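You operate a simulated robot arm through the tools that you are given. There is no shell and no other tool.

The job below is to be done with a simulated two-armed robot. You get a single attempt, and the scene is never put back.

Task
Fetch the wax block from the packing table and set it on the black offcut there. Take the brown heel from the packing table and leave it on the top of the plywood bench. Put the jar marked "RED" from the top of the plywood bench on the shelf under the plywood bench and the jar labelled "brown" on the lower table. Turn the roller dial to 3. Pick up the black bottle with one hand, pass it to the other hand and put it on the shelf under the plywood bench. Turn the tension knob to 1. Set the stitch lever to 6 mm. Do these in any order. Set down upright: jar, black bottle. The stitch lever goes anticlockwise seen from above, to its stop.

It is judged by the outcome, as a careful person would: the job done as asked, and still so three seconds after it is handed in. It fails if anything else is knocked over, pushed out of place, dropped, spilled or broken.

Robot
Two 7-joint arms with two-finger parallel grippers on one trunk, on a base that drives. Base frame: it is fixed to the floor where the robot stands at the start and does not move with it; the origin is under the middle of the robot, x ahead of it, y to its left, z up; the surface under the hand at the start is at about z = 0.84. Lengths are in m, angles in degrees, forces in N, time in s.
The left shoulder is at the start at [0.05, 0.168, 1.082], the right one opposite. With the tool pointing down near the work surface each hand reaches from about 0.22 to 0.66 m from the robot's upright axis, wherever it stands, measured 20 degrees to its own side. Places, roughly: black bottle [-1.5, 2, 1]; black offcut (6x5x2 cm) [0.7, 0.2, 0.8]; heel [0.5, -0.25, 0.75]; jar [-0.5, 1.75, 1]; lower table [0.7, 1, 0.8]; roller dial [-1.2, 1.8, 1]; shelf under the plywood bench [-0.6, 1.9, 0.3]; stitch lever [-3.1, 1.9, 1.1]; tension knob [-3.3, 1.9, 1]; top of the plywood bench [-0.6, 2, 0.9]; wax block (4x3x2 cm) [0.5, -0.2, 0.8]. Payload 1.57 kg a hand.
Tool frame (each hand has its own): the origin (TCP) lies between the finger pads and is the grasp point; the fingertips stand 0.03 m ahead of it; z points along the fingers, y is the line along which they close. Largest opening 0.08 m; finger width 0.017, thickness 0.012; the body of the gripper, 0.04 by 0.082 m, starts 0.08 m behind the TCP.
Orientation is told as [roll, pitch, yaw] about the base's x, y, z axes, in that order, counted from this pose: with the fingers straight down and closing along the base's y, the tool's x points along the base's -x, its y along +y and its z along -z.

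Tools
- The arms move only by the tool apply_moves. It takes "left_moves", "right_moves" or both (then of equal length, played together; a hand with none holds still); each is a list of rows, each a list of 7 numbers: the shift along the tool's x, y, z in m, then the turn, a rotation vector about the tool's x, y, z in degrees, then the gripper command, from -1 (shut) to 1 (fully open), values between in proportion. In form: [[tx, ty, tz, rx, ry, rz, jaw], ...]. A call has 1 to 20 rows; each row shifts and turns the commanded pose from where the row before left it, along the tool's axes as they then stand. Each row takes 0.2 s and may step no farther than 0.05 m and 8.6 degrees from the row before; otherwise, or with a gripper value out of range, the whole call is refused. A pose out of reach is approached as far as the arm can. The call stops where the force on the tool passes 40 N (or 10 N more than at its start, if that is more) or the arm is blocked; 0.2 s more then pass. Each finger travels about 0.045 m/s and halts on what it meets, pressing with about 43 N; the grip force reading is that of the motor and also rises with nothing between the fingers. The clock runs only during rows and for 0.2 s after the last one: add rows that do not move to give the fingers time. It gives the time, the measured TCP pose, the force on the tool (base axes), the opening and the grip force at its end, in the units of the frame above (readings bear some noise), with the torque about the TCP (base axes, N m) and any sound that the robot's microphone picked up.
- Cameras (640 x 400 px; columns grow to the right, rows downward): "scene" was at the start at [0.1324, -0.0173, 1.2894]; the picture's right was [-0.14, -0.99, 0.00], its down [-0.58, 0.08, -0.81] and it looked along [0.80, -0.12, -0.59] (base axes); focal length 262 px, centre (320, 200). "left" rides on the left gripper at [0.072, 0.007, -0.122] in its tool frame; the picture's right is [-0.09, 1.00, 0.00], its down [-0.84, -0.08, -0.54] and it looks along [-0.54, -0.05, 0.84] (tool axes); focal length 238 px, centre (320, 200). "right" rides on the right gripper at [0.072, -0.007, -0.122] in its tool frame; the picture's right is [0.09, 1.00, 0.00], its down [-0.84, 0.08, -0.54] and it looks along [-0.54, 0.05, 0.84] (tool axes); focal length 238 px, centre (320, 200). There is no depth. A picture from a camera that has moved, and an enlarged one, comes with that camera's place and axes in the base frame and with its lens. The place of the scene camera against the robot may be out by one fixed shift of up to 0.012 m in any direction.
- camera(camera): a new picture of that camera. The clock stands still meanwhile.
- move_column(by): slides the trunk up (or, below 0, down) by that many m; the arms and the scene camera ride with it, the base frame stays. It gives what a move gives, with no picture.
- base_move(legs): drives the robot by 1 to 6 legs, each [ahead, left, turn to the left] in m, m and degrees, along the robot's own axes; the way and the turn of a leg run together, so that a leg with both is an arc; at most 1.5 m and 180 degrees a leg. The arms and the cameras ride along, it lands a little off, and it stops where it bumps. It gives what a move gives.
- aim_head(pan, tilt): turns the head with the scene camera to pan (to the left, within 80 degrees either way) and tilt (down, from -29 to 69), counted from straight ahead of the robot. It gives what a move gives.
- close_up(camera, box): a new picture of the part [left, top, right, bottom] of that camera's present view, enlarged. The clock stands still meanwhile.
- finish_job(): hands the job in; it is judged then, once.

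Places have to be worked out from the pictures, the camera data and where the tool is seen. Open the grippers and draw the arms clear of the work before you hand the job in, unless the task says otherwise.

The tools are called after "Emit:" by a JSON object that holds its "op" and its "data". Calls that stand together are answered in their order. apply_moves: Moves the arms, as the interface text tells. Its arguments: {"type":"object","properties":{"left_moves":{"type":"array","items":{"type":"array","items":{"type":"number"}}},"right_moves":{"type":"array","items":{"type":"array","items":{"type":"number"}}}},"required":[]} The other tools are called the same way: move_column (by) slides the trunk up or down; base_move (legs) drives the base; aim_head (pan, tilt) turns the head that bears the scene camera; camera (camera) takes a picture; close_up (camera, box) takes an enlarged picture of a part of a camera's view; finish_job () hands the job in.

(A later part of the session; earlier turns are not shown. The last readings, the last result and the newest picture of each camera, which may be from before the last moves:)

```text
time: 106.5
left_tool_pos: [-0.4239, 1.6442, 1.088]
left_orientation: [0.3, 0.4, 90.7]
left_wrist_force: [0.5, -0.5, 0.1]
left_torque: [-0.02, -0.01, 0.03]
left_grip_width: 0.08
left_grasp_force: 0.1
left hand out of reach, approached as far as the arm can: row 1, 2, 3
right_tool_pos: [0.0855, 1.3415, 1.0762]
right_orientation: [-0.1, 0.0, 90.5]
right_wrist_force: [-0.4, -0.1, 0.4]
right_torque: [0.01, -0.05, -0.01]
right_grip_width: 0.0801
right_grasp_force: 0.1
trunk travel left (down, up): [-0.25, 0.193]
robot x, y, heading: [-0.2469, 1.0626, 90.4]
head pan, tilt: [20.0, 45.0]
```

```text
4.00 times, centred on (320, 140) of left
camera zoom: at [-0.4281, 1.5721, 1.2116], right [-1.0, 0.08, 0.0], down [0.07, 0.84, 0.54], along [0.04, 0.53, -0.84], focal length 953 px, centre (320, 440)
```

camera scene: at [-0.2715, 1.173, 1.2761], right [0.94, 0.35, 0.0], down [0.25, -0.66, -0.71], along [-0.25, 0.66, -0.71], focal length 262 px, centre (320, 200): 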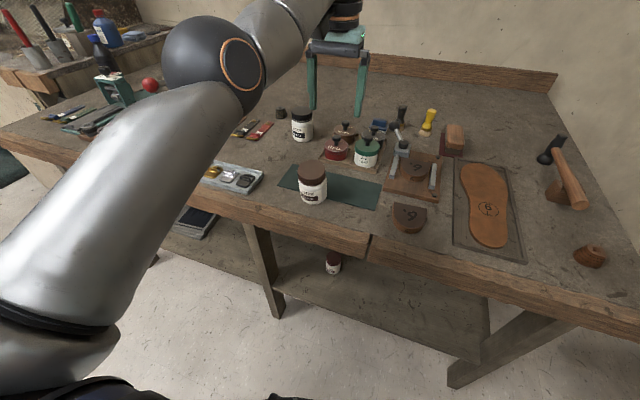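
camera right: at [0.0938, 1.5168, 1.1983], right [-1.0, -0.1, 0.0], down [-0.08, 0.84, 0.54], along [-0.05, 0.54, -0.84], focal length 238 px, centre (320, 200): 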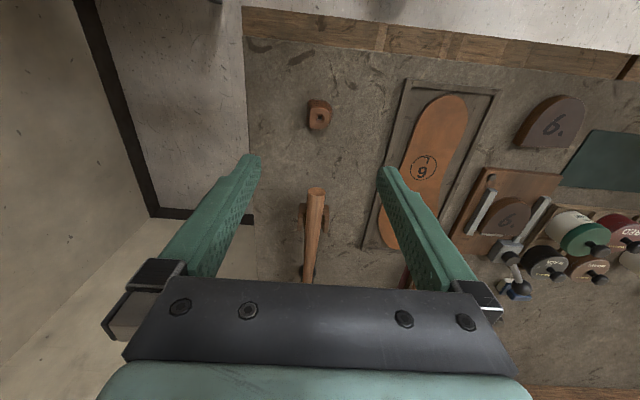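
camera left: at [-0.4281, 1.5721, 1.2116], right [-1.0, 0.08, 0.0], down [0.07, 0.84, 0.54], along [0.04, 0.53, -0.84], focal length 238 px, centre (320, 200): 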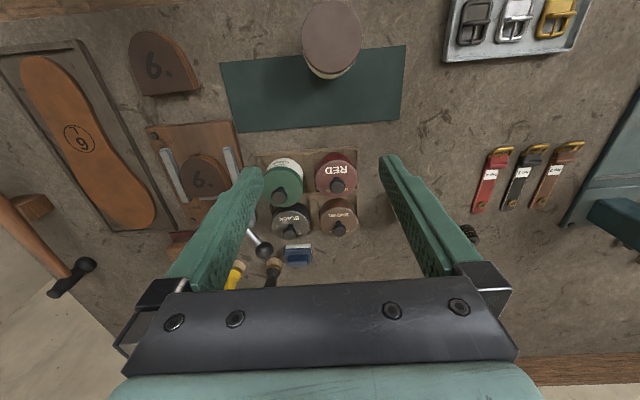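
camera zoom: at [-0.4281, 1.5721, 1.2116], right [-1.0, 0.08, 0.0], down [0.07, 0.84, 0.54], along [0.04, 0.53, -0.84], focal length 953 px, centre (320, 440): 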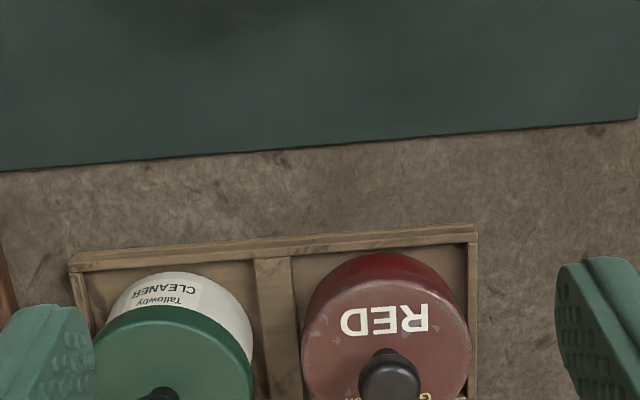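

The left arm seems stuck in an awkward elbow posture. I look at it from the head camera.

Emit:
{"op": "aim_head", "data": {"pan": 55, "tilt": 25}}

Emit:
{"op": "camera", "data": {"camera": "scene"}}

Emit:
{"op": "aim_head", "data": {"pan": -55, "tilt": 25}}

Emit:
{"op": "camera", "data": {"camera": "scene"}}

```text
time: 107.5
left_tool_pos: [-0.4224, 1.6441, 1.0879]
left_orientation: [0.3, 0.4, 90.7]
left_wrist_force: [-0.2, 0.3, 0.0]
left_torque: [0.01, 0.02, 0.02]
left_grip_width: 0.0799
left_grasp_force: 0.0
right_tool_pos: [0.0869, 1.3412, 1.0763]
right_orientation: [0.1, 0.0, 90.5]
right_wrist_force: [0.3, -1.6, -0.6]
right_torque: [0.03, 0.0, 0.01]
right_grip_width: 0.0798
right_grasp_force: 0.1
trunk travel left (down, up): [-0.25, 0.193]
robot x, y, heading: [-0.2488, 1.0612, 90.3]
head pan, tilt: [55.0, 25.0]
```

```text
taken
camera scene: at [-0.319, 1.1488, 1.3067], right [0.57, 0.82, 0.0], down [0.35, -0.24, -0.91], along [-0.74, 0.52, -0.42], focal length 262 px, centre (320, 200)
```

scene: 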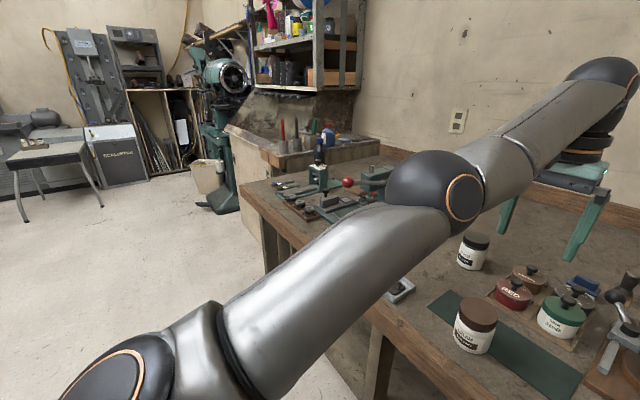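

```text
time: 109.3
left_tool_pos: [-0.422, 1.6438, 1.0874]
left_orientation: [0.2, 0.4, 90.7]
left_wrist_force: [-0.6, 0.8, 0.8]
left_torque: [-0.02, 0.0, 0.0]
left_grip_width: 0.08
left_grasp_force: 0.0
right_tool_pos: [0.0873, 1.3405, 1.076]
right_orientation: [0.1, 0.0, 90.4]
right_wrist_force: [0.4, -0.1, -0.3]
right_torque: [0.03, 0.02, 0.01]
right_grip_width: 0.0803
right_grasp_force: 0.1
trunk travel left (down, up): [-0.25, 0.193]
robot x, y, heading: [-0.2512, 1.0606, 90.3]
head pan, tilt: [-55.0, 25.0]
```

```text
taken
camera scene: at [-0.1681, 1.1497, 1.3067], right [0.58, -0.82, 0.0], down [-0.34, -0.24, -0.91], along [0.74, 0.52, -0.42], focal length 262 px, centre (320, 200)
```

scene: 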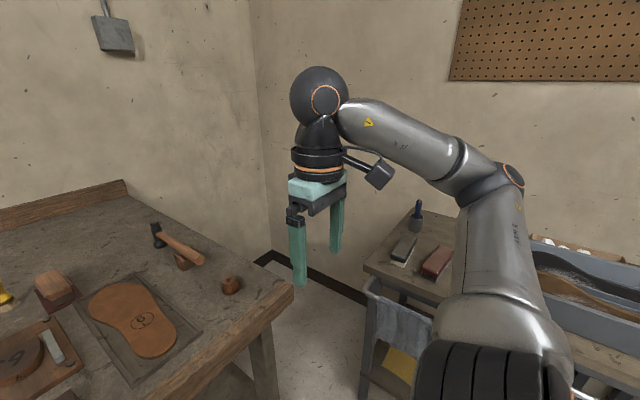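

The left arm is simply stretched straight (a singular pose). I give it some still rows and a lateral/down nudge to bend the elbow.

Emit:
{"op": "apply_moves", "data": {"left_moves": [[0, 0.03, 0.02, 0, 0, 0, 1], [0, 0.03, 0.02, 0, 0, 0, 1], [0, 0.03, 0, 0, 0, 0, 1], [0, 0, 0, 0, 0, 0, 1], [0, 0, 0, 0, 0, 0, 1], [0, 0, 0, 0, 0, 0, 1]]}}

```text
time: 110.8
left_tool_pos: [-0.5117, 1.6599, 1.054]
left_orientation: [0.2, 0.4, 90.7]
left_wrist_force: [0.5, 0.2, -0.8]
left_torque: [0.03, 0.03, 0.02]
left_grip_width: 0.0799
left_grasp_force: 0.1
left hand out of reach, approached as far as the arm can: row 1, 2
right_tool_pos: [0.0859, 1.3413, 1.0767]
right_orientation: [0.0, 0.0, 90.4]
right_wrist_force: [0.5, 0.0, 0.7]
right_torque: [-0.01, 0.01, 0.01]
right_grip_width: 0.08
right_grasp_force: 0.0
trunk travel left (down, up): [-0.25, 0.193]
robot x, y, heading: [-0.2534, 1.0627, 90.5]
head pan, tilt: [-55.0, 25.0]
```

Emit:
{"op": "apply_moves", "data": {"left_moves": [[0.01, 0.02, 0.015, 0, 0, 0, 1], [0.02, 0.02, 0.01, 0, 0, 0, 1], [0.03, 0.01, 0, 0, 0, 0, 1], [0.03, 0, 0, 0, 0, 0, 1], [0, 0, 0, 0, 0, 0, 1]]}}

```text
time: 112.0
left_tool_pos: [-0.5738, 1.6509, 1.055]
left_orientation: [0.3, 0.3, 90.7]
left_wrist_force: [0.9, -0.5, 0.3]
left_torque: [0.04, 0.0, 0.0]
left_grip_width: 0.0798
left_grasp_force: 0.0
left hand out of reach, approached as far as the arm can: row 1, 2, 3, 4
right_tool_pos: [0.0871, 1.3413, 1.0753]
right_orientation: [0.1, -0.1, 90.5]
right_wrist_force: [0.8, 0.5, 0.0]
right_torque: [-0.01, 0.04, 0.01]
right_grip_width: 0.0799
right_grasp_force: 0.1
trunk travel left (down, up): [-0.25, 0.193]
robot x, y, heading: [-0.2511, 1.0595, 90.5]
head pan, tilt: [-55.0, 25.0]
```

Emit:
{"op": "apply_moves", "data": {"left_moves": [[0.02, 0, 0.03, 0, 0, 0, 1], [0.01, 0, 0.02, 0, 0, 0, 1], [0, 0, 0, 0, 0, 0, 1], [0, 0, 0, 0, 0, 0, 1], [0, 0, 0, 0, 0, 0, 1], [0, 0, 0, 0, 0, 0, 1]]}}

Emit:
{"op": "aim_head", "data": {"pan": 55, "tilt": 25}}

Emit:
{"op": "camera", "data": {"camera": "scene"}}

```text
time: 113.3
left_tool_pos: [-0.5791, 1.6606, 1.0171]
left_orientation: [0.2, 0.4, 90.7]
left_wrist_force: [-0.8, 0.0, 0.0]
left_torque: [-0.01, 0.01, -0.02]
left_grip_width: 0.0799
left_grasp_force: 0.0
left hand out of reach, approached as far as the arm can: row 1, 2
right_tool_pos: [0.087, 1.3413, 1.0765]
right_orientation: [0.0, 0.0, 90.5]
right_wrist_force: [0.8, 0.5, 0.0]
right_torque: [-0.04, 0.02, 0.0]
right_grip_width: 0.0798
right_grasp_force: 0.0
trunk travel left (down, up): [-0.25, 0.193]
robot x, y, heading: [-0.2479, 1.0602, 90.2]
head pan, tilt: [-55.0, 25.0]
```

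```text
time: 115.2
left_tool_pos: [-0.58, 1.6609, 1.0173]
left_orientation: [0.2, 0.4, 90.8]
left_wrist_force: [-0.5, 0.5, -0.3]
left_torque: [0.03, -0.02, 0.01]
left_grip_width: 0.0802
left_grasp_force: 0.1
right_tool_pos: [0.0869, 1.3409, 1.0763]
right_orientation: [-0.1, 0.1, 90.4]
right_wrist_force: [-0.3, 0.2, -0.1]
right_torque: [0.03, 0.01, -0.01]
right_grip_width: 0.08
right_grasp_force: 0.0
trunk travel left (down, up): [-0.25, 0.193]
robot x, y, heading: [-0.2493, 1.0625, 90.4]
head pan, tilt: [55.0, 25.0]
```

```text
taken
camera scene: at [-0.319, 1.1488, 1.3067], right [0.57, 0.82, 0.0], down [0.35, -0.24, -0.91], along [-0.75, 0.52, -0.42], focal length 262 px, centre (320, 200)
```

scene: 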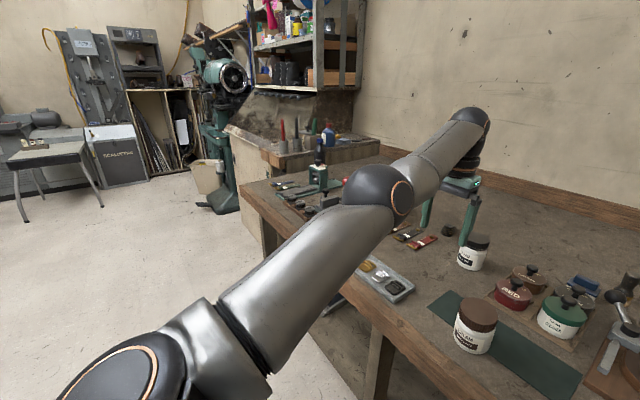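

I try a purely downward motion (tangential) to let the elbow unlock.

Emit:
{"op": "apply_moves", "data": {"left_moves": [[0, 0, 0.04, 0, 0, 0, 1], [0, 0, 0.04, 0, 0, 0, 1], [0, 0, 0, 0, 0, 0, 1]]}}

Emit:
{"op": "apply_moves", "data": {"left_moves": [[0.02, 0, 0, 0, 0, 0, 1], [0.02, 0, 0, 0, 0, 0, 1], [0, 0, 0, 0, 0, 0, 1]]}}

```text
time: 116.0
left_tool_pos: [-0.5842, 1.6755, 0.9389]
left_orientation: [0.2, 0.3, 90.7]
left_wrist_force: [0.0, 0.6, 0.0]
left_torque: [0.02, -0.04, 0.04]
left_grip_width: 0.0801
left_grasp_force: 0.1
left hand out of reach, approached as far as the arm can: row 1, 2
right_tool_pos: [0.0864, 1.3414, 1.0756]
right_orientation: [-0.1, 0.0, 90.5]
right_wrist_force: [0.0, -0.2, 0.1]
right_torque: [0.0, 0.0, 0.01]
right_grip_width: 0.08
right_grasp_force: 0.1
trunk travel left (down, up): [-0.25, 0.193]
robot x, y, heading: [-0.2491, 1.0609, 90.4]
head pan, tilt: [55.0, 25.0]
```

```text
time: 116.8
left_tool_pos: [-0.5831, 1.6753, 0.9403]
left_orientation: [0.2, 0.3, 90.6]
left_wrist_force: [-0.2, 0.0, 0.2]
left_torque: [-0.04, 0.0, -0.03]
left_grip_width: 0.08
left_grasp_force: 0.0
left hand out of reach, approached as far as the arm can: row 1, 2
right_tool_pos: [0.0865, 1.3406, 1.0756]
right_orientation: [0.0, -0.1, 90.4]
right_wrist_force: [0.4, 0.5, 0.0]
right_torque: [0.01, -0.03, -0.03]
right_grip_width: 0.0803
right_grasp_force: 0.0
trunk travel left (down, up): [-0.25, 0.193]
robot x, y, heading: [-0.2429, 1.0584, 90.1]
head pan, tilt: [55.0, 25.0]
```

Downward keeps it straight; I try upward instead.

Emit:
{"op": "apply_moves", "data": {"left_moves": [[0, 0, -0.05, 0, 0, 0, 1], [0, 0, -0.05, 0, 0, 0, 1], [0, 0, -0.05, 0, 0, 0, 1], [0, 0, -0.05, 0, 0, 0, 1], [0, 0, 0, 0, 0, 0, 1]]}}

Emit:
{"op": "apply_moves", "data": {"left_moves": [[0.03, 0, 0, 0, 0, 0, 1], [0.03, 0, 0, 0, 0, 0, 1], [0, 0, 0, 0, 0, 0, 1]]}}

Emit:
{"op": "camera", "data": {"camera": "scene"}}

```text
time: 118.0
left_tool_pos: [-0.5666, 1.6309, 1.11]
left_orientation: [0.2, 0.4, 90.8]
left_wrist_force: [0.4, 0.1, -1.0]
left_torque: [-0.05, 0.01, -0.02]
left_grip_width: 0.0799
left_grasp_force: 0.1
left hand out of reach, approached as far as the arm can: row 1, 2, 3, 4
right_tool_pos: [0.0859, 1.3412, 1.076]
right_orientation: [0.0, -0.2, 90.4]
right_wrist_force: [-0.2, 0.5, 0.5]
right_torque: [0.03, 0.01, -0.04]
right_grip_width: 0.08
right_grasp_force: 0.0
trunk travel left (down, up): [-0.25, 0.193]
robot x, y, heading: [-0.2492, 1.0597, 90.4]
head pan, tilt: [55.0, 25.0]
```

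```text
time: 118.8
left_tool_pos: [-0.5683, 1.6286, 1.1126]
left_orientation: [0.2, 0.3, 90.8]
left_wrist_force: [0.1, 0.5, -0.5]
left_torque: [0.04, 0.03, 0.0]
left_grip_width: 0.08
left_grasp_force: 0.1
left hand out of reach, approached as far as the arm can: row 1, 2
right_tool_pos: [0.0877, 1.3406, 1.0754]
right_orientation: [-0.1, 0.0, 90.5]
right_wrist_force: [-0.1, -0.2, 0.5]
right_torque: [0.02, 0.04, 0.02]
right_grip_width: 0.08
right_grasp_force: 0.0
trunk travel left (down, up): [-0.25, 0.193]
robot x, y, heading: [-0.2476, 1.0591, 90.3]
head pan, tilt: [55.0, 25.0]
```

```text
taken
camera scene: at [-0.319, 1.1488, 1.3067], right [0.57, 0.82, 0.0], down [0.35, -0.24, -0.91], along [-0.75, 0.52, -0.42], focal length 262 px, centre (320, 200)
```

scene: 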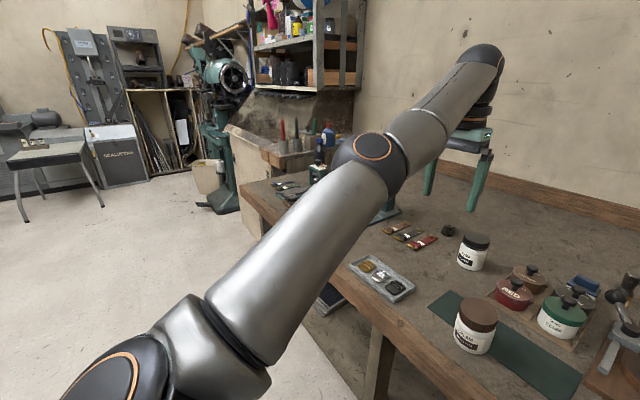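

I try sweeping the hand to the right, which should flex the elbow in its normal direction.

Emit:
{"op": "apply_moves", "data": {"left_moves": [[0, -0.05, 0, 0, 0, 0, 1], [0, -0.05, 0, 0, 0, 0, 1], [0, -0.05, 0, 0, 0, 0, 1], [0, -0.05, 0, 0, 0, 0, 1], [0, -0.05, 0, 0, 0, 0, 1], [0, -0.05, 0, 0, 0, 0, 1], [0, 0, 0, 0, 0, 0, 1]]}}

Emit:
{"op": "apply_moves", "data": {"left_moves": [[0.03, 0, 0, 0, 0, 0, 1], [0.03, 0, 0, 0, 0, 0, 1], [0, 0, 0, 0, 0, 0, 1]]}}

Emit:
{"op": "camera", "data": {"camera": "scene"}}

```text
time: 120.4
left_tool_pos: [-0.2902, 1.6064, 1.1034]
left_orientation: [0.1, 0.4, 90.7]
left_wrist_force: [-0.7, 1.7, 0.0]
left_torque: [0.01, 0.0, -0.01]
left_grip_width: 0.0798
left_grasp_force: 0.0
left hand out of reach, approached as far as the arm can: row 1, 4, 5, 6
right_tool_pos: [0.0876, 1.3422, 1.0765]
right_orientation: [-0.1, -0.1, 90.5]
right_wrist_force: [0.1, -0.6, 0.4]
right_torque: [-0.02, -0.02, -0.01]
right_grip_width: 0.0799
right_grasp_force: 0.1
trunk travel left (down, up): [-0.25, 0.193]
robot x, y, heading: [-0.2495, 1.0597, 90.6]
head pan, tilt: [55.0, 25.0]
```

```text
time: 121.2
left_tool_pos: [-0.2787, 1.5946, 1.1149]
left_orientation: [0.1, 0.3, 90.7]
left_wrist_force: [0.0, 0.0, 0.6]
left_torque: [-0.03, 0.0, 0.01]
left_grip_width: 0.0799
left_grasp_force: 0.0
left hand out of reach, approached as far as the arm can: row 1, 2
right_tool_pos: [0.0861, 1.3407, 1.0767]
right_orientation: [0.1, -0.1, 90.5]
right_wrist_force: [0.3, 0.1, -0.2]
right_torque: [-0.01, 0.02, 0.02]
right_grip_width: 0.0801
right_grasp_force: 0.0
trunk travel left (down, up): [-0.25, 0.193]
robot x, y, heading: [-0.2468, 1.0628, 90.3]
head pan, tilt: [55.0, 25.0]
```

```text
taken
camera scene: at [-0.3189, 1.1487, 1.3068], right [0.57, 0.82, 0.0], down [0.35, -0.24, -0.91], along [-0.75, 0.52, -0.42], focal length 262 px, centre (320, 200)
```

scene: 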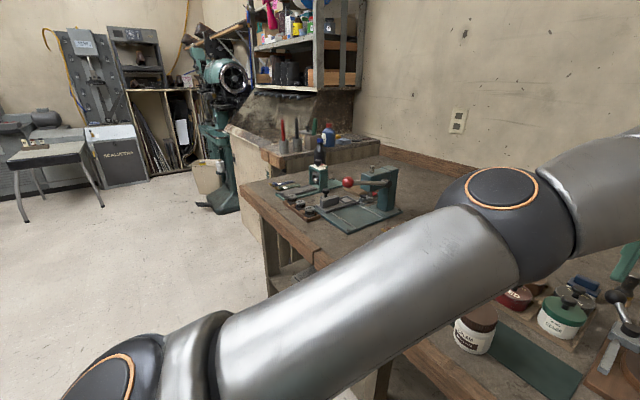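

The elbow axis is back to its normal orientation and radius is shrinking. I continue rightward and inward.

Emit:
{"op": "apply_moves", "data": {"left_moves": [[0.02, -0.04, 0, 0, 0, 0, 1], [0.02, -0.04, 0, 0, 0, 0, 1], [0, 0, 0, 0, 0, 0, 1], [0.04, 0, 0, 0, 0, 0, 1], [0, 0, 0, 0, 0, 0, 1]]}}

Emit:
{"op": "camera", "data": {"camera": "scene"}}

```text
time: 122.4
left_tool_pos: [-0.259, 1.5825, 1.1222]
left_orientation: [0.2, 0.3, 90.6]
left_wrist_force: [-0.5, -1.3, 0.2]
left_torque: [-0.05, 0.02, 0.01]
left_grip_width: 0.0801
left_grasp_force: 0.1
left hand out of reach, approached as far as the arm can: row 1, 2, 4
right_tool_pos: [0.0867, 1.3411, 1.0771]
right_orientation: [0.0, 0.0, 90.5]
right_wrist_force: [0.2, -0.8, -0.3]
right_torque: [0.01, -0.03, 0.0]
right_grip_width: 0.0798
right_grasp_force: 0.1
trunk travel left (down, up): [-0.25, 0.193]
robot x, y, heading: [-0.2494, 1.0586, 90.4]
head pan, tilt: [55.0, 25.0]
```

```text
taken
camera scene: at [-0.3191, 1.1488, 1.3067], right [0.57, 0.82, 0.0], down [0.35, -0.24, -0.91], along [-0.75, 0.52, -0.42], focal length 262 px, centre (320, 200)
```

scene: 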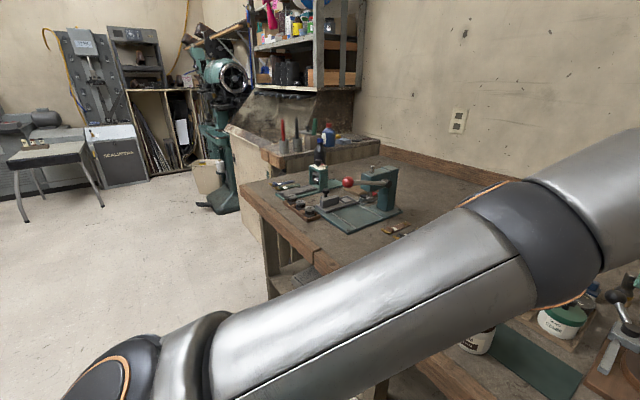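

The arm is no longer fully straight (inside its reach sphere). I try inward and downward from here, with a yaw change toward the body.

Emit:
{"op": "apply_moves", "data": {"left_moves": [[0.015, 0, 0.03, 0, 0, 0, 1], [0.015, 0, 0.03, 0, 0, 0, 1], [0.015, 0, 0.03, 0, 0, 0, 1], [0, 0, 0, 0, 0, 0, 1]]}}

Emit:
{"op": "apply_moves", "data": {"left_moves": [[0, 0, 0, 0, 0, 8, 1], [0, 0, 0, 0, 0, 8, 1], [0.02, 0, 0, 0, 0, 0, 1], [0.02, 0, 0, 0, 0, 0, 1], [0, 0, 0, 0, 0, 0, 1]]}}

```text
time: 123.4
left_tool_pos: [-0.2617, 1.6059, 1.0697]
left_orientation: [0.2, 0.5, 90.7]
left_wrist_force: [-0.3, -0.6, -0.2]
left_torque: [0.03, 0.02, 0.01]
left_grip_width: 0.08
left_grasp_force: 0.0
left hand out of reach, approached as far as the arm can: row 1, 2, 3
right_tool_pos: [0.0872, 1.3412, 1.0743]
right_orientation: [0.0, -0.1, 90.4]
right_wrist_force: [0.0, 0.0, -0.2]
right_torque: [-0.01, 0.04, 0.01]
right_grip_width: 0.0799
right_grasp_force: 0.1
trunk travel left (down, up): [-0.25, 0.193]
robot x, y, heading: [-0.2507, 1.0573, 90.4]
head pan, tilt: [55.0, 25.0]
```

```text
time: 124.6
left_tool_pos: [-0.261, 1.6019, 1.0787]
left_orientation: [0.1, 0.5, 74.6]
left_wrist_force: [0.0, 0.0, -0.8]
left_torque: [-0.01, 0.01, -0.02]
left_grip_width: 0.0798
left_grasp_force: 0.0
left hand out of reach, approached as far as the arm can: row 3, 4
right_tool_pos: [0.0867, 1.3413, 1.0757]
right_orientation: [0.0, 0.0, 90.4]
right_wrist_force: [0.1, -0.5, -0.1]
right_torque: [0.0, -0.02, 0.01]
right_grip_width: 0.0797
right_grasp_force: 0.1
trunk travel left (down, up): [-0.25, 0.193]
robot x, y, heading: [-0.2497, 1.0599, 90.4]
head pan, tilt: [55.0, 25.0]
```

Sweeping tangentially did let it bend earlier, so I sweep left along a chord (which needs the elbow to flex).

Emit:
{"op": "apply_moves", "data": {"left_moves": [[0.0106, 0.0386, 0, 0, 0, 0, 1], [0.0106, 0.0386, 0, 0, 0, 0, 1], [0.0106, 0.0386, 0, 0, 0, 0, 1], [0.0106, 0.0386, 0, 0, 0, 0, 1], [0.0106, 0.0386, 0, 0, 0, 0, 1], [0, 0, 0, 0, 0, 0, 1]]}}

```text
time: 126.0
left_tool_pos: [-0.452, 1.643, 1.0953]
left_orientation: [0.0, 0.4, 74.6]
left_wrist_force: [0.5, 0.3, -0.6]
left_torque: [-0.04, -0.01, 0.01]
left_grip_width: 0.08
left_grasp_force: 0.0
left hand out of reach, approached as far as the arm can: row 1, 2, 3, 4, 5
right_tool_pos: [0.0874, 1.3408, 1.0752]
right_orientation: [0.0, 0.0, 90.4]
right_wrist_force: [1.1, 0.1, 0.3]
right_torque: [0.01, -0.02, -0.01]
right_grip_width: 0.08
right_grasp_force: 0.0
trunk travel left (down, up): [-0.25, 0.193]
robot x, y, heading: [-0.2496, 1.0645, 90.3]
head pan, tilt: [55.0, 25.0]
```

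Left is the wrong way; sweeping right is what flexes it. I go left first, then sweep right along a chord.

Emit:
{"op": "apply_moves", "data": {"left_moves": [[0.0216, 0.0407, 0, 0, 0, 0, 1], [0.0216, 0.0407, 0, 0, 0, 0, 1], [0.0216, 0.0407, 0, 0, 0, 0, 1], [0.0216, 0.0407, 0, 0, 0, 0, 1], [0.0216, 0.0407, 0, 0, 0, 0, 1], [0, 0, 0, 0, 0, 0, 1]]}}

Emit:
{"op": "apply_moves", "data": {"left_moves": [[-0.0106, -0.0386, 0, 0, 0, 0, 1], [-0.0106, -0.0386, 0, 0, 0, 0, 1], [-0.0106, -0.0386, 0, 0, 0, 0, 1], [-0.0106, -0.0386, 0, 0, 0, 0, 1], [0, 0, 0, 0, 0, 0, 1]]}}

```text
time: 127.4
left_tool_pos: [-0.6767, 1.6065, 1.1013]
left_orientation: [0.3, 0.3, 74.7]
left_wrist_force: [0.1, -0.4, 0.1]
left_torque: [0.01, -0.02, -0.01]
left_grip_width: 0.0799
left_grasp_force: 0.0
left hand out of reach, approached as far as the arm can: row 1, 2
right_tool_pos: [0.087, 1.3414, 1.0756]
right_orientation: [-0.1, 0.0, 90.4]
right_wrist_force: [0.0, 0.1, -0.9]
right_torque: [0.02, -0.03, 0.03]
right_grip_width: 0.0802
right_grasp_force: 0.0
trunk travel left (down, up): [-0.25, 0.193]
robot x, y, heading: [-0.2541, 1.0623, 90.1]
head pan, tilt: [55.0, 25.0]
```

```text
time: 128.6
left_tool_pos: [-0.5226, 1.6353, 1.1118]
left_orientation: [0.1, 0.3, 74.8]
left_wrist_force: [-0.3, -0.8, -0.1]
left_torque: [0.0, 0.04, 0.01]
left_grip_width: 0.08
left_grasp_force: 0.0
left hand out of reach, approached as far as the arm can: row 1, 2, 3, 4
right_tool_pos: [0.087, 1.3417, 1.077]
right_orientation: [0.0, -0.1, 90.5]
right_wrist_force: [-0.7, -0.1, 0.6]
right_torque: [-0.04, -0.01, -0.03]
right_grip_width: 0.0799
right_grasp_force: 0.1
trunk travel left (down, up): [-0.25, 0.193]
robot x, y, heading: [-0.2419, 1.0576, 90.6]
head pan, tilt: [55.0, 25.0]
```

Emit:
{"op": "camera", "data": {"camera": "scene"}}

Emit:
{"op": "aim_head", "data": {"pan": 25, "tilt": 0}}

Emit:
{"op": "camera", "data": {"camera": "scene"}}

```text
taken
camera scene: at [-0.3192, 1.1488, 1.3067], right [0.57, 0.82, 0.0], down [0.35, -0.24, -0.91], along [-0.75, 0.52, -0.42], focal length 262 px, centre (320, 200)
```

scene: 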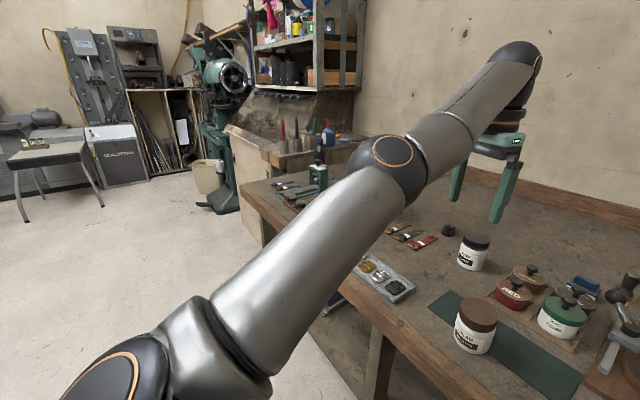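

```text
time: 129.6
left_tool_pos: [-0.5237, 1.6352, 1.1114]
left_orientation: [0.1, 0.3, 74.9]
left_wrist_force: [0.0, 0.5, 0.3]
left_torque: [-0.05, -0.03, -0.03]
left_grip_width: 0.08
left_grasp_force: 0.1
right_tool_pos: [0.0853, 1.3406, 1.0762]
right_orientation: [0.0, -0.1, 90.6]
right_wrist_force: [-0.4, 0.5, 0.7]
right_torque: [0.01, 0.0, -0.01]
right_grip_width: 0.08
right_grasp_force: 0.2
trunk travel left (down, up): [-0.25, 0.193]
robot x, y, heading: [-0.2488, 1.0547, 90.4]
head pan, tilt: [25.0, 0.0]
```

```text
taken
camera scene: at [-0.2818, 1.1777, 1.3471], right [0.9, 0.43, 0.0], down [0.0, 0.0, -1.0], along [-0.43, 0.9, 0.0], focal length 262 px, centre (320, 200)
```

scene: 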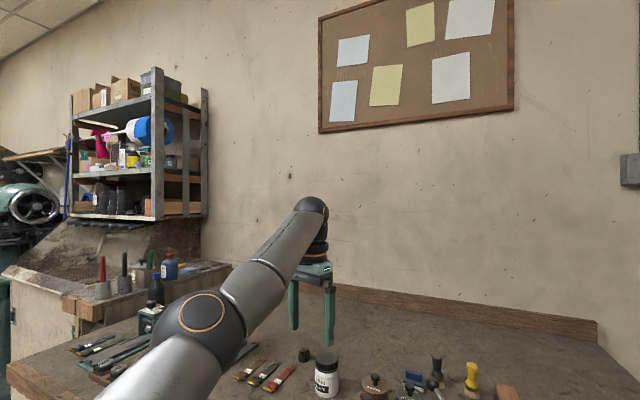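

The arm is straight; leftward+inward rows were accepted before, so I repeat that and then add more inward motion before it straightens again.

Emit:
{"op": "apply_moves", "data": {"left_moves": [[0.0216, 0.0407, 0, 0, 0, 0, 1], [0.0216, 0.0407, 0, 0, 0, 0, 1], [0.0216, 0.0407, 0, 0, 0, 0, 1], [0.03, 0.03, 0, 0, 0, 0, 1], [0.04, 0.02, 0, 0, 0, 0, 1], [0.04, 0, 0, 0, 0, 0, 1], [0.04, 0, 0, 0, 0, 0, 1], [0, 0, 0, 0, 0, 0, 1]]}}

```text
time: 131.4
left_tool_pos: [-0.7801, 1.5368, 1.1266]
left_orientation: [0.1, 0.4, 74.7]
left_wrist_force: [1.1, -0.5, -0.6]
left_torque: [-0.01, 0.02, -0.02]
left_grip_width: 0.0801
left_grasp_force: 0.1
left hand out of reach, approached as far as the arm can: row 1, 3, 4, 5, 6, 7
right_tool_pos: [0.0872, 1.3406, 1.0746]
right_orientation: [0.0, 0.0, 90.4]
right_wrist_force: [-0.3, 1.0, -0.5]
right_torque: [0.02, 0.01, 0.0]
right_grip_width: 0.08
right_grasp_force: 0.0
trunk travel left (down, up): [-0.25, 0.193]
robot x, y, heading: [-0.2501, 1.0592, 90.2]
head pan, tilt: [25.0, 0.0]
```

I try rotating the tool yaw the other way (this also recruits the elbow), then move inward.

Emit:
{"op": "apply_moves", "data": {"left_moves": [[0, 0, 0, 0, 0, -8, 1], [0, 0, 0, 0, 0, -8, 1], [0, 0, 0, 0, 0, -8, 1], [0, 0, 0, 0, 0, -8, 1], [0, 0, 0, 0, 0, -8, 1], [0, 0, 0, 0, 0, -8, 1], [0.03, 0, 0, 0, 0, 0, 1], [0.03, 0, 0, 0, 0, 0, 1], [0, 0, 0, 0, 0, 0, 1]]}}

Emit:
{"op": "camera", "data": {"camera": "scene"}}

```text
time: 133.4
left_tool_pos: [-0.7794, 1.5358, 1.1289]
left_orientation: [0.3, 0.1, 122.7]
left_wrist_force: [0.1, -0.4, -0.1]
left_torque: [0.0, -0.02, -0.01]
left_grip_width: 0.0801
left_grasp_force: 0.1
left hand out of reach, approached as far as the arm can: row 7, 8
right_tool_pos: [0.0874, 1.3408, 1.0759]
right_orientation: [-0.1, 0.0, 90.4]
right_wrist_force: [0.1, -0.7, -0.4]
right_torque: [0.0, -0.03, 0.03]
right_grip_width: 0.0799
right_grasp_force: 0.1
trunk travel left (down, up): [-0.25, 0.193]
robot x, y, heading: [-0.2519, 1.0596, 90.3]
head pan, tilt: [25.0, 0.0]
```

```text
taken
camera scene: at [-0.2818, 1.1777, 1.3471], right [0.9, 0.43, 0.0], down [0.0, 0.0, -1.0], along [-0.43, 0.9, 0.0], focal length 262 px, centre (320, 200)
```

scene: 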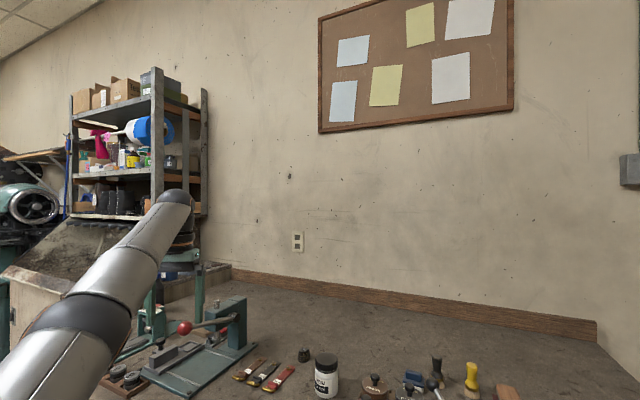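

I back off into free space to sort out the left arm safely, and move the right hand aside.

Emit:
{"op": "base_move", "data": {"legs": [[-0.4, 0, 0]]}}

Emit:
{"op": "apply_moves", "data": {"right_moves": [[0, -0.04, -0.02, 0, 0, 0, 1], [0, -0.04, -0.02, 0, 0, 0, 1], [0, -0.04, -0.02, 0, 0, 0, 1], [0, -0.04, 0, 0, 0, 0, 1]], "left_moves": [[0, 0, 0.04, 0, 0, 8, 1], [0, 0, 0.04, 0, 0, 8, 1], [0, 0, 0.04, 0, 0, 8, 1], [0, 0, 0.04, 0, 0, 8, 1]]}}

```text
time: 135.9
left_tool_pos: [-0.7766, 1.1343, 1.1283]
left_orientation: [0.2, 0.0, 122.7]
left_wrist_force: [-0.1, 0.1, 0.2]
left_torque: [-0.01, -0.03, 0.03]
left_grip_width: 0.0799
left_grasp_force: 0.0
right_tool_pos: [0.0892, 0.9392, 1.0767]
right_orientation: [0.0, -0.1, 90.4]
right_wrist_force: [0.7, -0.2, -0.6]
right_torque: [0.01, -0.01, -0.04]
right_grip_width: 0.0803
right_grasp_force: 0.0
trunk travel left (down, up): [-0.25, 0.193]
robot x, y, heading: [-0.2465, 0.6608, 90.3]
head pan, tilt: [25.0, 0.0]
```

```text
time: 136.9
left_tool_pos: [-0.8039, 1.1721, 0.9935]
left_orientation: [0.1, 0.4, 90.6]
left_wrist_force: [-0.3, 0.4, 0.4]
left_torque: [0.05, -0.04, 0.01]
left_grip_width: 0.08
left_grasp_force: 0.1
left hand out of reach, approached as far as the arm can: row 1, 2, 3, 4
right_tool_pos: [0.2204, 1.002, 1.1157]
right_orientation: [0.0, 0.0, 90.4]
right_wrist_force: [0.6, 0.7, 0.2]
right_torque: [0.0, -0.02, 0.0]
right_grip_width: 0.0801
right_grasp_force: 0.1
right hand out of reach, approached as far as the arm can: row 1, 2, 3, 4
trunk travel left (down, up): [-0.25, 0.193]
robot x, y, heading: [-0.2478, 0.661, 90.4]
head pan, tilt: [25.0, 0.0]
```

Picture geometry suggests the elbow is hyper-extended against its limit on the wrong side. I push outward (straighten it through zero), then sweep right/down to flex it the right way, then inward.

Emit:
{"op": "apply_moves", "data": {"left_moves": [[-0.0325, 0.0233, 0, 0, 0, 0, 1], [-0.0325, 0.0233, 0, 0, 0, 0, 1], [-0.02, -0.04, 0.01, 0, 0, 0, 1], [-0.02, -0.04, 0.01, 0, 0, 0, 1], [-0.01, -0.045, 0.01, 0, 0, 0, 1], [0, -0.045, 0.01, 0, 0, 0, 1], [0, -0.045, 0.01, 0, 0, 0, 1], [0.02, -0.04, 0, 0, 0, 0, 1], [0.04, -0.02, 0, 0, 0, 0, 1], [0.04, 0, 0, 0, 0, 0, 1], [0, 0, 0, 0, 0, 0, 1]]}}

Emit:
{"op": "aim_head", "data": {"pan": 55, "tilt": 25}}

Emit:
{"op": "camera", "data": {"camera": "scene"}}

```text
time: 139.3
left_tool_pos: [-0.5592, 1.2739, 0.9665]
left_orientation: [0.1, 0.4, 90.7]
left_wrist_force: [-0.4, 0.5, 0.4]
left_torque: [-0.01, -0.02, 0.02]
left_grip_width: 0.0801
left_grasp_force: 0.0
left hand out of reach, approached as far as the arm can: row 1, 2, 3, 5, 6, 7, 8, 9, 10
right_tool_pos: [0.2205, 1.0018, 1.1165]
right_orientation: [-0.1, 0.0, 90.4]
right_wrist_force: [0.1, -0.1, 0.4]
right_torque: [-0.01, 0.02, 0.0]
right_grip_width: 0.0799
right_grasp_force: 0.0
trunk travel left (down, up): [-0.25, 0.193]
robot x, y, heading: [-0.2479, 0.658, 90.5]
head pan, tilt: [25.0, 0.0]
```

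```text
time: 140.2
left_tool_pos: [-0.5593, 1.2736, 0.9665]
left_orientation: [0.2, 0.4, 90.7]
left_wrist_force: [-0.1, 0.8, 1.0]
left_torque: [-0.05, 0.01, -0.04]
left_grip_width: 0.0799
left_grasp_force: 0.0
right_tool_pos: [0.2187, 1.0019, 1.1156]
right_orientation: [0.0, -0.1, 90.4]
right_wrist_force: [-0.4, 0.3, 0.4]
right_torque: [-0.02, 0.02, 0.01]
right_grip_width: 0.0801
right_grasp_force: 0.0
trunk travel left (down, up): [-0.25, 0.193]
robot x, y, heading: [-0.2504, 0.6546, 90.3]
head pan, tilt: [55.0, 25.0]
```

```text
taken
camera scene: at [-0.3166, 0.7469, 1.3068], right [0.57, 0.82, 0.0], down [0.35, -0.24, -0.91], along [-0.75, 0.52, -0.42], focal length 262 px, centre (320, 200)
```

scene: 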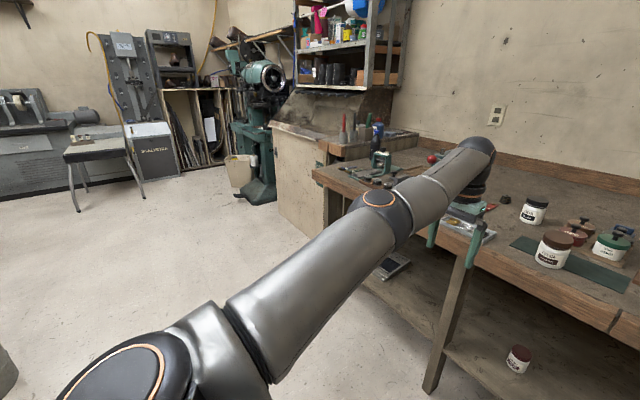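

Emit:
{"op": "apply_moves", "data": {"left_moves": [[-0.02, 0, 0, 0, 0, 0, 1], [-0.01, 0.045, 0, 0, 0, 0, 1], [0, 0.05, 0, 0, 0, 0, 1], [0.02, 0.04, 0, 0, 0, 0, 1], [0.045, 0, 0, 0, 0, 0, 1], [0.045, 0, 0, 0, 0, 0, 1], [0, 0, 0, 0, 0, 0, 1]]}}

Emit:
{"op": "camera", "data": {"camera": "scene"}}

```text
time: 141.8
left_tool_pos: [-0.7147, 1.2267, 0.9772]
left_orientation: [0.1, 0.4, 90.7]
left_wrist_force: [0.7, -0.7, 0.0]
left_torque: [0.01, 0.03, 0.03]
left_grip_width: 0.0798
left_grasp_force: 0.1
left hand out of reach, approached as far as the arm can: row 1, 2, 3, 4, 5, 6
right_tool_pos: [0.2205, 1.0034, 1.1152]
right_orientation: [-0.1, -0.2, 90.4]
right_wrist_force: [-0.2, -0.3, 1.0]
right_torque: [-0.04, 0.0, 0.0]
right_grip_width: 0.0796
right_grasp_force: 0.0
trunk travel left (down, up): [-0.25, 0.193]
robot x, y, heading: [-0.2462, 0.6592, 90.3]
head pan, tilt: [55.0, 25.0]
```

```text
taken
camera scene: at [-0.3167, 0.7469, 1.3067], right [0.57, 0.82, 0.0], down [0.35, -0.24, -0.91], along [-0.75, 0.52, -0.42], focal length 262 px, centre (320, 200)
```

scene: 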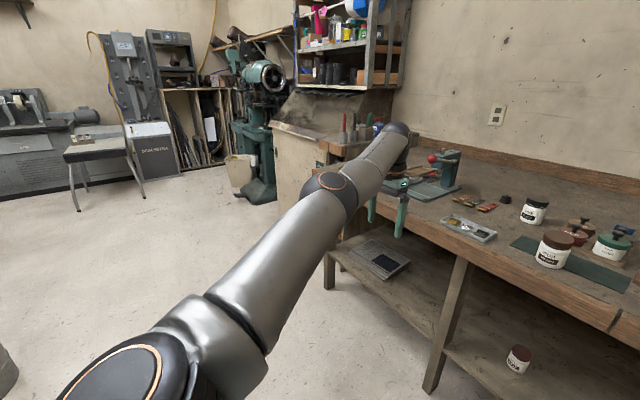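

The tool-fixed moves hardly recruit the elbow; a pure yaw rotation should. I rotate the tool yaw by about −80° (clockwise from above) in place and then pull inward.

Emit:
{"op": "apply_moves", "data": {"left_moves": [[0, 0, 0, 0, 0, 8.5, 1], [0, 0, 0, 0, 0, 8.5, 1], [0, 0, 0, 0, 0, 8.5, 1], [0, 0, 0, 0, 0, 8.5, 1], [0, 0, 0, 0, 0, 8.5, 1], [0, 0, 0, 0, 0, 8.5, 1], [0, 0, 0, 0, 0, 8.5, 1], [0, 0, 0, 0, 0, 8.5, 1], [0, 0, 0, 0, 0, 8.5, 1], [0, 0, 0, 0, 0, 0, 1]]}}

Emit:
{"op": "camera", "data": {"camera": "scene"}}

```text
time: 144.0
left_tool_pos: [-0.7132, 1.2263, 0.9773]
left_orientation: [-0.3, 0.2, 14.1]
left_wrist_force: [-0.1, -1.1, 0.3]
left_torque: [-0.01, 0.01, 0.01]
left_grip_width: 0.0798
left_grasp_force: 0.1
right_tool_pos: [0.2197, 1.0015, 1.1162]
right_orientation: [-0.1, -0.1, 90.4]
right_wrist_force: [-0.9, -0.4, -0.1]
right_torque: [0.02, 0.02, -0.05]
right_grip_width: 0.08
right_grasp_force: 0.0
trunk travel left (down, up): [-0.25, 0.193]
robot x, y, heading: [-0.2461, 0.6564, 90.2]
head pan, tilt: [55.0, 25.0]
```

```text
taken
camera scene: at [-0.3167, 0.7469, 1.3067], right [0.57, 0.82, 0.0], down [0.35, -0.24, -0.91], along [-0.75, 0.52, -0.42], focal length 262 px, centre (320, 200)
```

scene: 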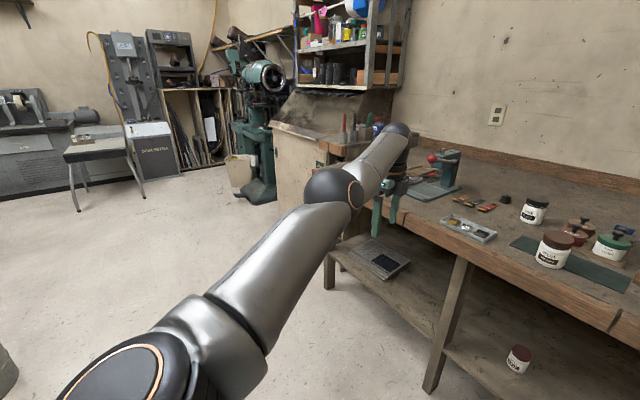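

The elbow axis is now horizontal. I pitch the tool outward by 40° about the wrist (which should flex the elbow one way), then pull straight inward and check.

Emit:
{"op": "apply_moves", "data": {"left_moves": [[0.0062, 0.0272, 0, -7.8, 1.78, 0, 1], [0.0062, 0.0272, 0, -7.8, 1.78, 0, 1], [0.0062, 0.0272, 0, -7.8, 1.78, 0, 1], [0.0062, 0.0272, 0, -7.8, 1.78, 0, 1], [0.0062, 0.0272, 0, -7.8, 1.78, 0, 1], [0, 0, 0, 0, 0, 0, 1]]}}

Emit:
{"op": "apply_moves", "data": {"left_moves": [[-0.0068, -0.0299, -0.0257, 0, 0, 0, 1], [-0.0068, -0.0299, -0.0257, 0, 0, 0, 1], [-0.0068, -0.0299, -0.0257, 0, 0, 0, 1], [0, 0, 0, 0, 0, 0, 1]]}}

Emit:
{"op": "camera", "data": {"camera": "scene"}}

```text
time: 145.4
left_tool_pos: [-0.7755, 1.3499, 1.0157]
left_orientation: [39.1, 8.5, 17.1]
left_wrist_force: [-0.6, -0.8, -0.3]
left_torque: [-0.03, 0.0, -0.01]
left_grip_width: 0.08
left_grasp_force: 0.0
left hand out of reach, approached as far as the arm can: row 2
right_tool_pos: [0.2196, 1.0024, 1.1161]
right_orientation: [-0.1, -0.1, 90.3]
right_wrist_force: [-0.2, -0.2, -0.1]
right_torque: [-0.03, 0.02, -0.01]
right_grip_width: 0.0801
right_grasp_force: 0.1
trunk travel left (down, up): [-0.25, 0.193]
robot x, y, heading: [-0.2442, 0.6571, 89.9]
head pan, tilt: [55.0, 25.0]
```

```text
time: 146.4
left_tool_pos: [-0.7697, 1.3487, 1.0327]
left_orientation: [39.1, 8.5, 17.2]
left_wrist_force: [-0.5, 0.5, 0.4]
left_torque: [-0.01, 0.0, -0.01]
left_grip_width: 0.0798
left_grasp_force: 0.0
left hand out of reach, approached as far as the arm can: row 1, 2, 3
right_tool_pos: [0.2188, 1.0014, 1.1158]
right_orientation: [-0.1, -0.1, 90.4]
right_wrist_force: [-0.5, -0.3, 0.1]
right_torque: [-0.01, 0.0, 0.03]
right_grip_width: 0.0802
right_grasp_force: 0.1
trunk travel left (down, up): [-0.25, 0.193]
robot x, y, heading: [-0.2447, 0.6634, 90.5]
head pan, tilt: [55.0, 25.0]
```

```text
taken
camera scene: at [-0.3167, 0.7469, 1.3067], right [0.57, 0.82, 0.0], down [0.35, -0.24, -0.91], along [-0.75, 0.52, -0.42], focal length 262 px, centre (320, 200)
```

scene: 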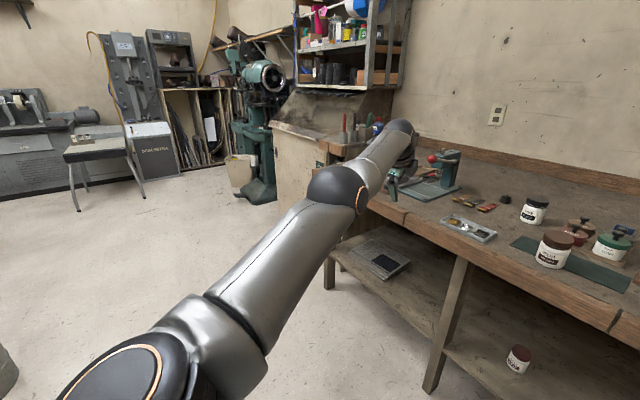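

I try the opposite sense: pitch the fingers inward past vertical by 40°, wrist fixed, and then pull inward.

Emit:
{"op": "apply_moves", "data": {"left_moves": [[-0.0062, -0.0272, 0, 7.8, -1.78, 0, 1], [-0.0062, -0.0272, 0, 7.8, -1.78, 0, 1], [-0.0062, -0.0272, 0, 7.8, -1.78, 0, 1], [-0.0062, -0.0272, 0, 7.8, -1.78, 0, 1], [-0.0062, -0.0272, 0, 7.8, -1.78, 0, 1], [-0.0062, -0.0272, 0, 7.8, -1.78, 0, 1], [-0.0062, -0.0272, 0, 7.8, -1.78, 0, 1], [-0.0062, -0.0272, 0, 7.8, -1.78, 0, 1], [-0.0062, -0.0272, 0, 7.8, -1.78, 0, 1], [-0.0062, -0.0272, 0, 7.8, -1.78, 0, 1], [0, 0, 0, 0, 0, 0, 1]]}}

Emit:
{"op": "apply_moves", "data": {"left_moves": [[-0.0068, -0.0299, 0.0257, 0, 0, 0, 1], [-0.0068, -0.0299, 0.0257, 0, 0, 0, 1], [-0.0068, -0.0299, 0.0257, 0, 0, 0, 1], [0, 0, 0, 0, 0, 0, 1]]}}

Emit:
{"op": "camera", "data": {"camera": "scene"}}

```text
time: 148.8
left_tool_pos: [-0.6558, 1.2044, 1.0003]
left_orientation: [-10.8, -2.7, 12.2]
left_wrist_force: [-0.9, 0.0, -0.6]
left_torque: [0.0, 0.03, -0.01]
left_grip_width: 0.0801
left_grasp_force: 0.1
left hand out of reach, approached as far as the arm can: row 2, 4, 7, 8, 9, 10
right_tool_pos: [0.22, 1.0028, 1.1158]
right_orientation: [0.0, -0.1, 90.5]
right_wrist_force: [-0.3, 0.2, 0.8]
right_torque: [-0.01, 0.0, 0.02]
right_grip_width: 0.08
right_grasp_force: 0.1
trunk travel left (down, up): [-0.25, 0.193]
robot x, y, heading: [-0.2481, 0.66, 90.2]
head pan, tilt: [55.0, 25.0]
```

```text
time: 149.8
left_tool_pos: [-0.6509, 1.211, 0.97]
left_orientation: [-10.8, -2.6, 12.1]
left_wrist_force: [-0.5, 0.3, 0.2]
left_torque: [0.01, -0.02, -0.02]
left_grip_width: 0.0799
left_grasp_force: 0.1
left hand out of reach, approached as far as the arm can: row 1, 2, 3
right_tool_pos: [0.2195, 1.0023, 1.1163]
right_orientation: [-0.1, -0.1, 90.5]
right_wrist_force: [0.2, -0.2, 0.0]
right_torque: [-0.01, -0.01, 0.01]
right_grip_width: 0.08
right_grasp_force: 0.1
trunk travel left (down, up): [-0.25, 0.193]
robot x, y, heading: [-0.2477, 0.6589, 90.4]
head pan, tilt: [55.0, 25.0]
```

```text
taken
camera scene: at [-0.3166, 0.7469, 1.3067], right [0.57, 0.82, 0.0], down [0.35, -0.24, -0.91], along [-0.75, 0.52, -0.42], focal length 262 px, centre (320, 200)
```

scene: 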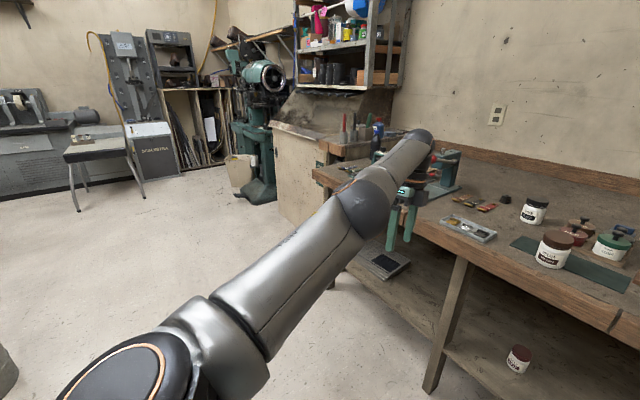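

The wrist is now at a limit, so raising the hand should force the elbow to bend. I command upward motion.

Emit:
{"op": "apply_moves", "data": {"left_moves": [[0, 0, -0.05, 0, 0, 0, 1], [0, 0, -0.05, 0, 0, 0, 1], [0, 0, -0.05, 0, 0, 0, 1], [0, 0, -0.05, 0, 0, 0, 1], [0, 0, -0.05, 0, 0, 0, 1], [0, 0, -0.05, 0, 0, 0, 1], [0, 0, 0, 0, 0, 0, 1]]}}

Emit:
{"op": "camera", "data": {"camera": "scene"}}

```text
time: 151.4
left_tool_pos: [-0.6375, 1.2025, 1.0356]
left_orientation: [-10.4, -2.4, 11.6]
left_wrist_force: [-0.7, -0.1, 0.4]
left_torque: [-0.02, 0.0, 0.03]
left_grip_width: 0.0802
left_grasp_force: 0.0
left hand out of reach, approached as far as the arm can: row 1, 2, 3, 4, 5, 6
right_tool_pos: [0.2205, 1.0023, 1.1152]
right_orientation: [0.0, -0.1, 90.4]
right_wrist_force: [-0.8, -0.2, -0.3]
right_torque: [-0.01, 0.01, -0.01]
right_grip_width: 0.0798
right_grasp_force: 0.0
trunk travel left (down, up): [-0.25, 0.193]
robot x, y, heading: [-0.2465, 0.658, 90.5]
head pan, tilt: [55.0, 25.0]
```

```text
taken
camera scene: at [-0.3167, 0.7469, 1.3067], right [0.57, 0.82, 0.0], down [0.35, -0.24, -0.91], along [-0.75, 0.52, -0.42], focal length 262 px, centre (320, 200)
```

scene: 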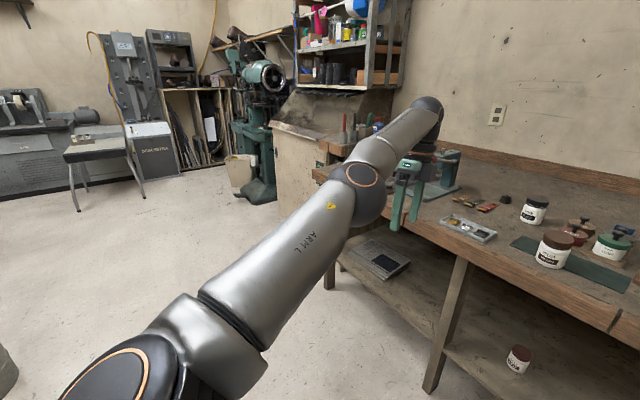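

The upper arm's roll is now like at the start ("ARM L" label up, elbow cap on top). I try moving right and inward from here.

Emit:
{"op": "apply_moves", "data": {"left_moves": [[-0.035, -0.0276, 0, 0, 0, 0, 1], [-0.035, -0.0276, 0, 0, 0, 0, 1], [-0.035, -0.0276, 0, 0, 0, 0, 1], [0, 0, 0, 0, 0, 0, 1]]}}

Emit:
{"op": "camera", "data": {"camera": "scene"}}

```text
time: 152.4
left_tool_pos: [-0.5188, 1.1448, 1.0559]
left_orientation: [-10.8, -2.6, 12.2]
left_wrist_force: [0.0, 0.0, 0.8]
left_torque: [0.02, -0.01, -0.01]
left_grip_width: 0.08
left_grasp_force: 0.0
left hand out of reach, approached as far as the arm can: row 1
right_tool_pos: [0.2199, 1.003, 1.1148]
right_orientation: [0.0, 0.0, 90.4]
right_wrist_force: [-0.5, 0.2, -0.6]
right_torque: [0.01, 0.03, 0.0]
right_grip_width: 0.0799
right_grasp_force: 0.0
trunk travel left (down, up): [-0.25, 0.193]
robot x, y, heading: [-0.2469, 0.6582, 90.3]
head pan, tilt: [55.0, 25.0]
```

```text
taken
camera scene: at [-0.3164, 0.7474, 1.3067], right [0.57, 0.82, 0.0], down [0.35, -0.24, -0.91], along [-0.75, 0.52, -0.42], focal length 262 px, centre (320, 200)
```

scene: 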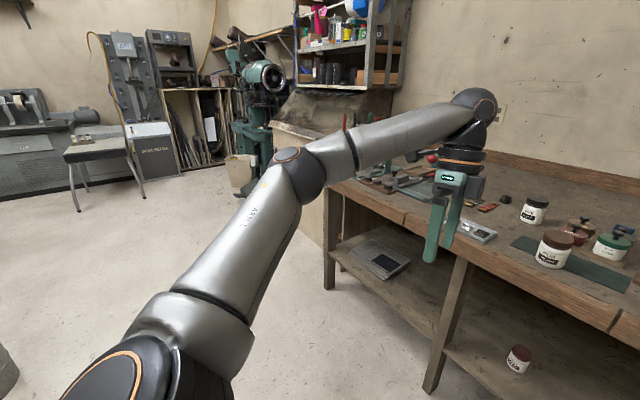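

The elbow now flexes normally. I restore the hand to straight down and yaw 90°.

Emit:
{"op": "apply_moves", "data": {"left_moves": [[0, -0.02, 0, -5.4, 1.25, 0, 1], [0, -0.02, 0, -5.4, 1.25, 0, 1], [0, 0, 0, 0, 0, -8.5, 1], [0, 0, 0, 0, 0, -8.5, 1], [0, 0, 0, 0, 0, -8.5, 1], [0, 0, 0, 0, 0, -8.5, 1], [0, 0, 0, 0, 0, -8.5, 1], [0, 0, 0, 0, 0, -8.5, 1], [0, 0, 0, 0, 0, -8.5, 1], [0, 0, 0, 0, 0, -8.5, 1], [0, 0, 0, 0, 0, -8.5, 1], [0, 0, 0, 0, 0, 0, 1]]}}

Emit:
{"op": "camera", "data": {"camera": "scene"}}

```text
time: 155.0
left_tool_pos: [-0.5102, 1.1054, 1.0618]
left_orientation: [-0.2, 0.1, 88.6]
left_wrist_force: [0.8, 0.3, -0.1]
left_torque: [0.0, -0.02, 0.0]
left_grip_width: 0.0799
left_grasp_force: 0.1
right_tool_pos: [0.2199, 1.0027, 1.1156]
right_orientation: [-0.1, -0.2, 90.4]
right_wrist_force: [-1.0, 0.0, 0.1]
right_torque: [0.03, -0.02, -0.02]
right_grip_width: 0.0801
right_grasp_force: 0.1
trunk travel left (down, up): [-0.25, 0.193]
robot x, y, heading: [-0.2483, 0.655, 90.4]
head pan, tilt: [55.0, 25.0]
```

```text
taken
camera scene: at [-0.3167, 0.7469, 1.3067], right [0.57, 0.82, 0.0], down [0.35, -0.24, -0.91], along [-0.75, 0.52, -0.42], focal length 262 px, centre (320, 200)
```

scene: 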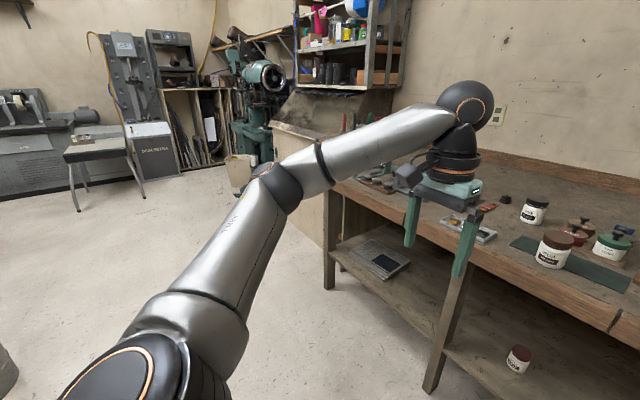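

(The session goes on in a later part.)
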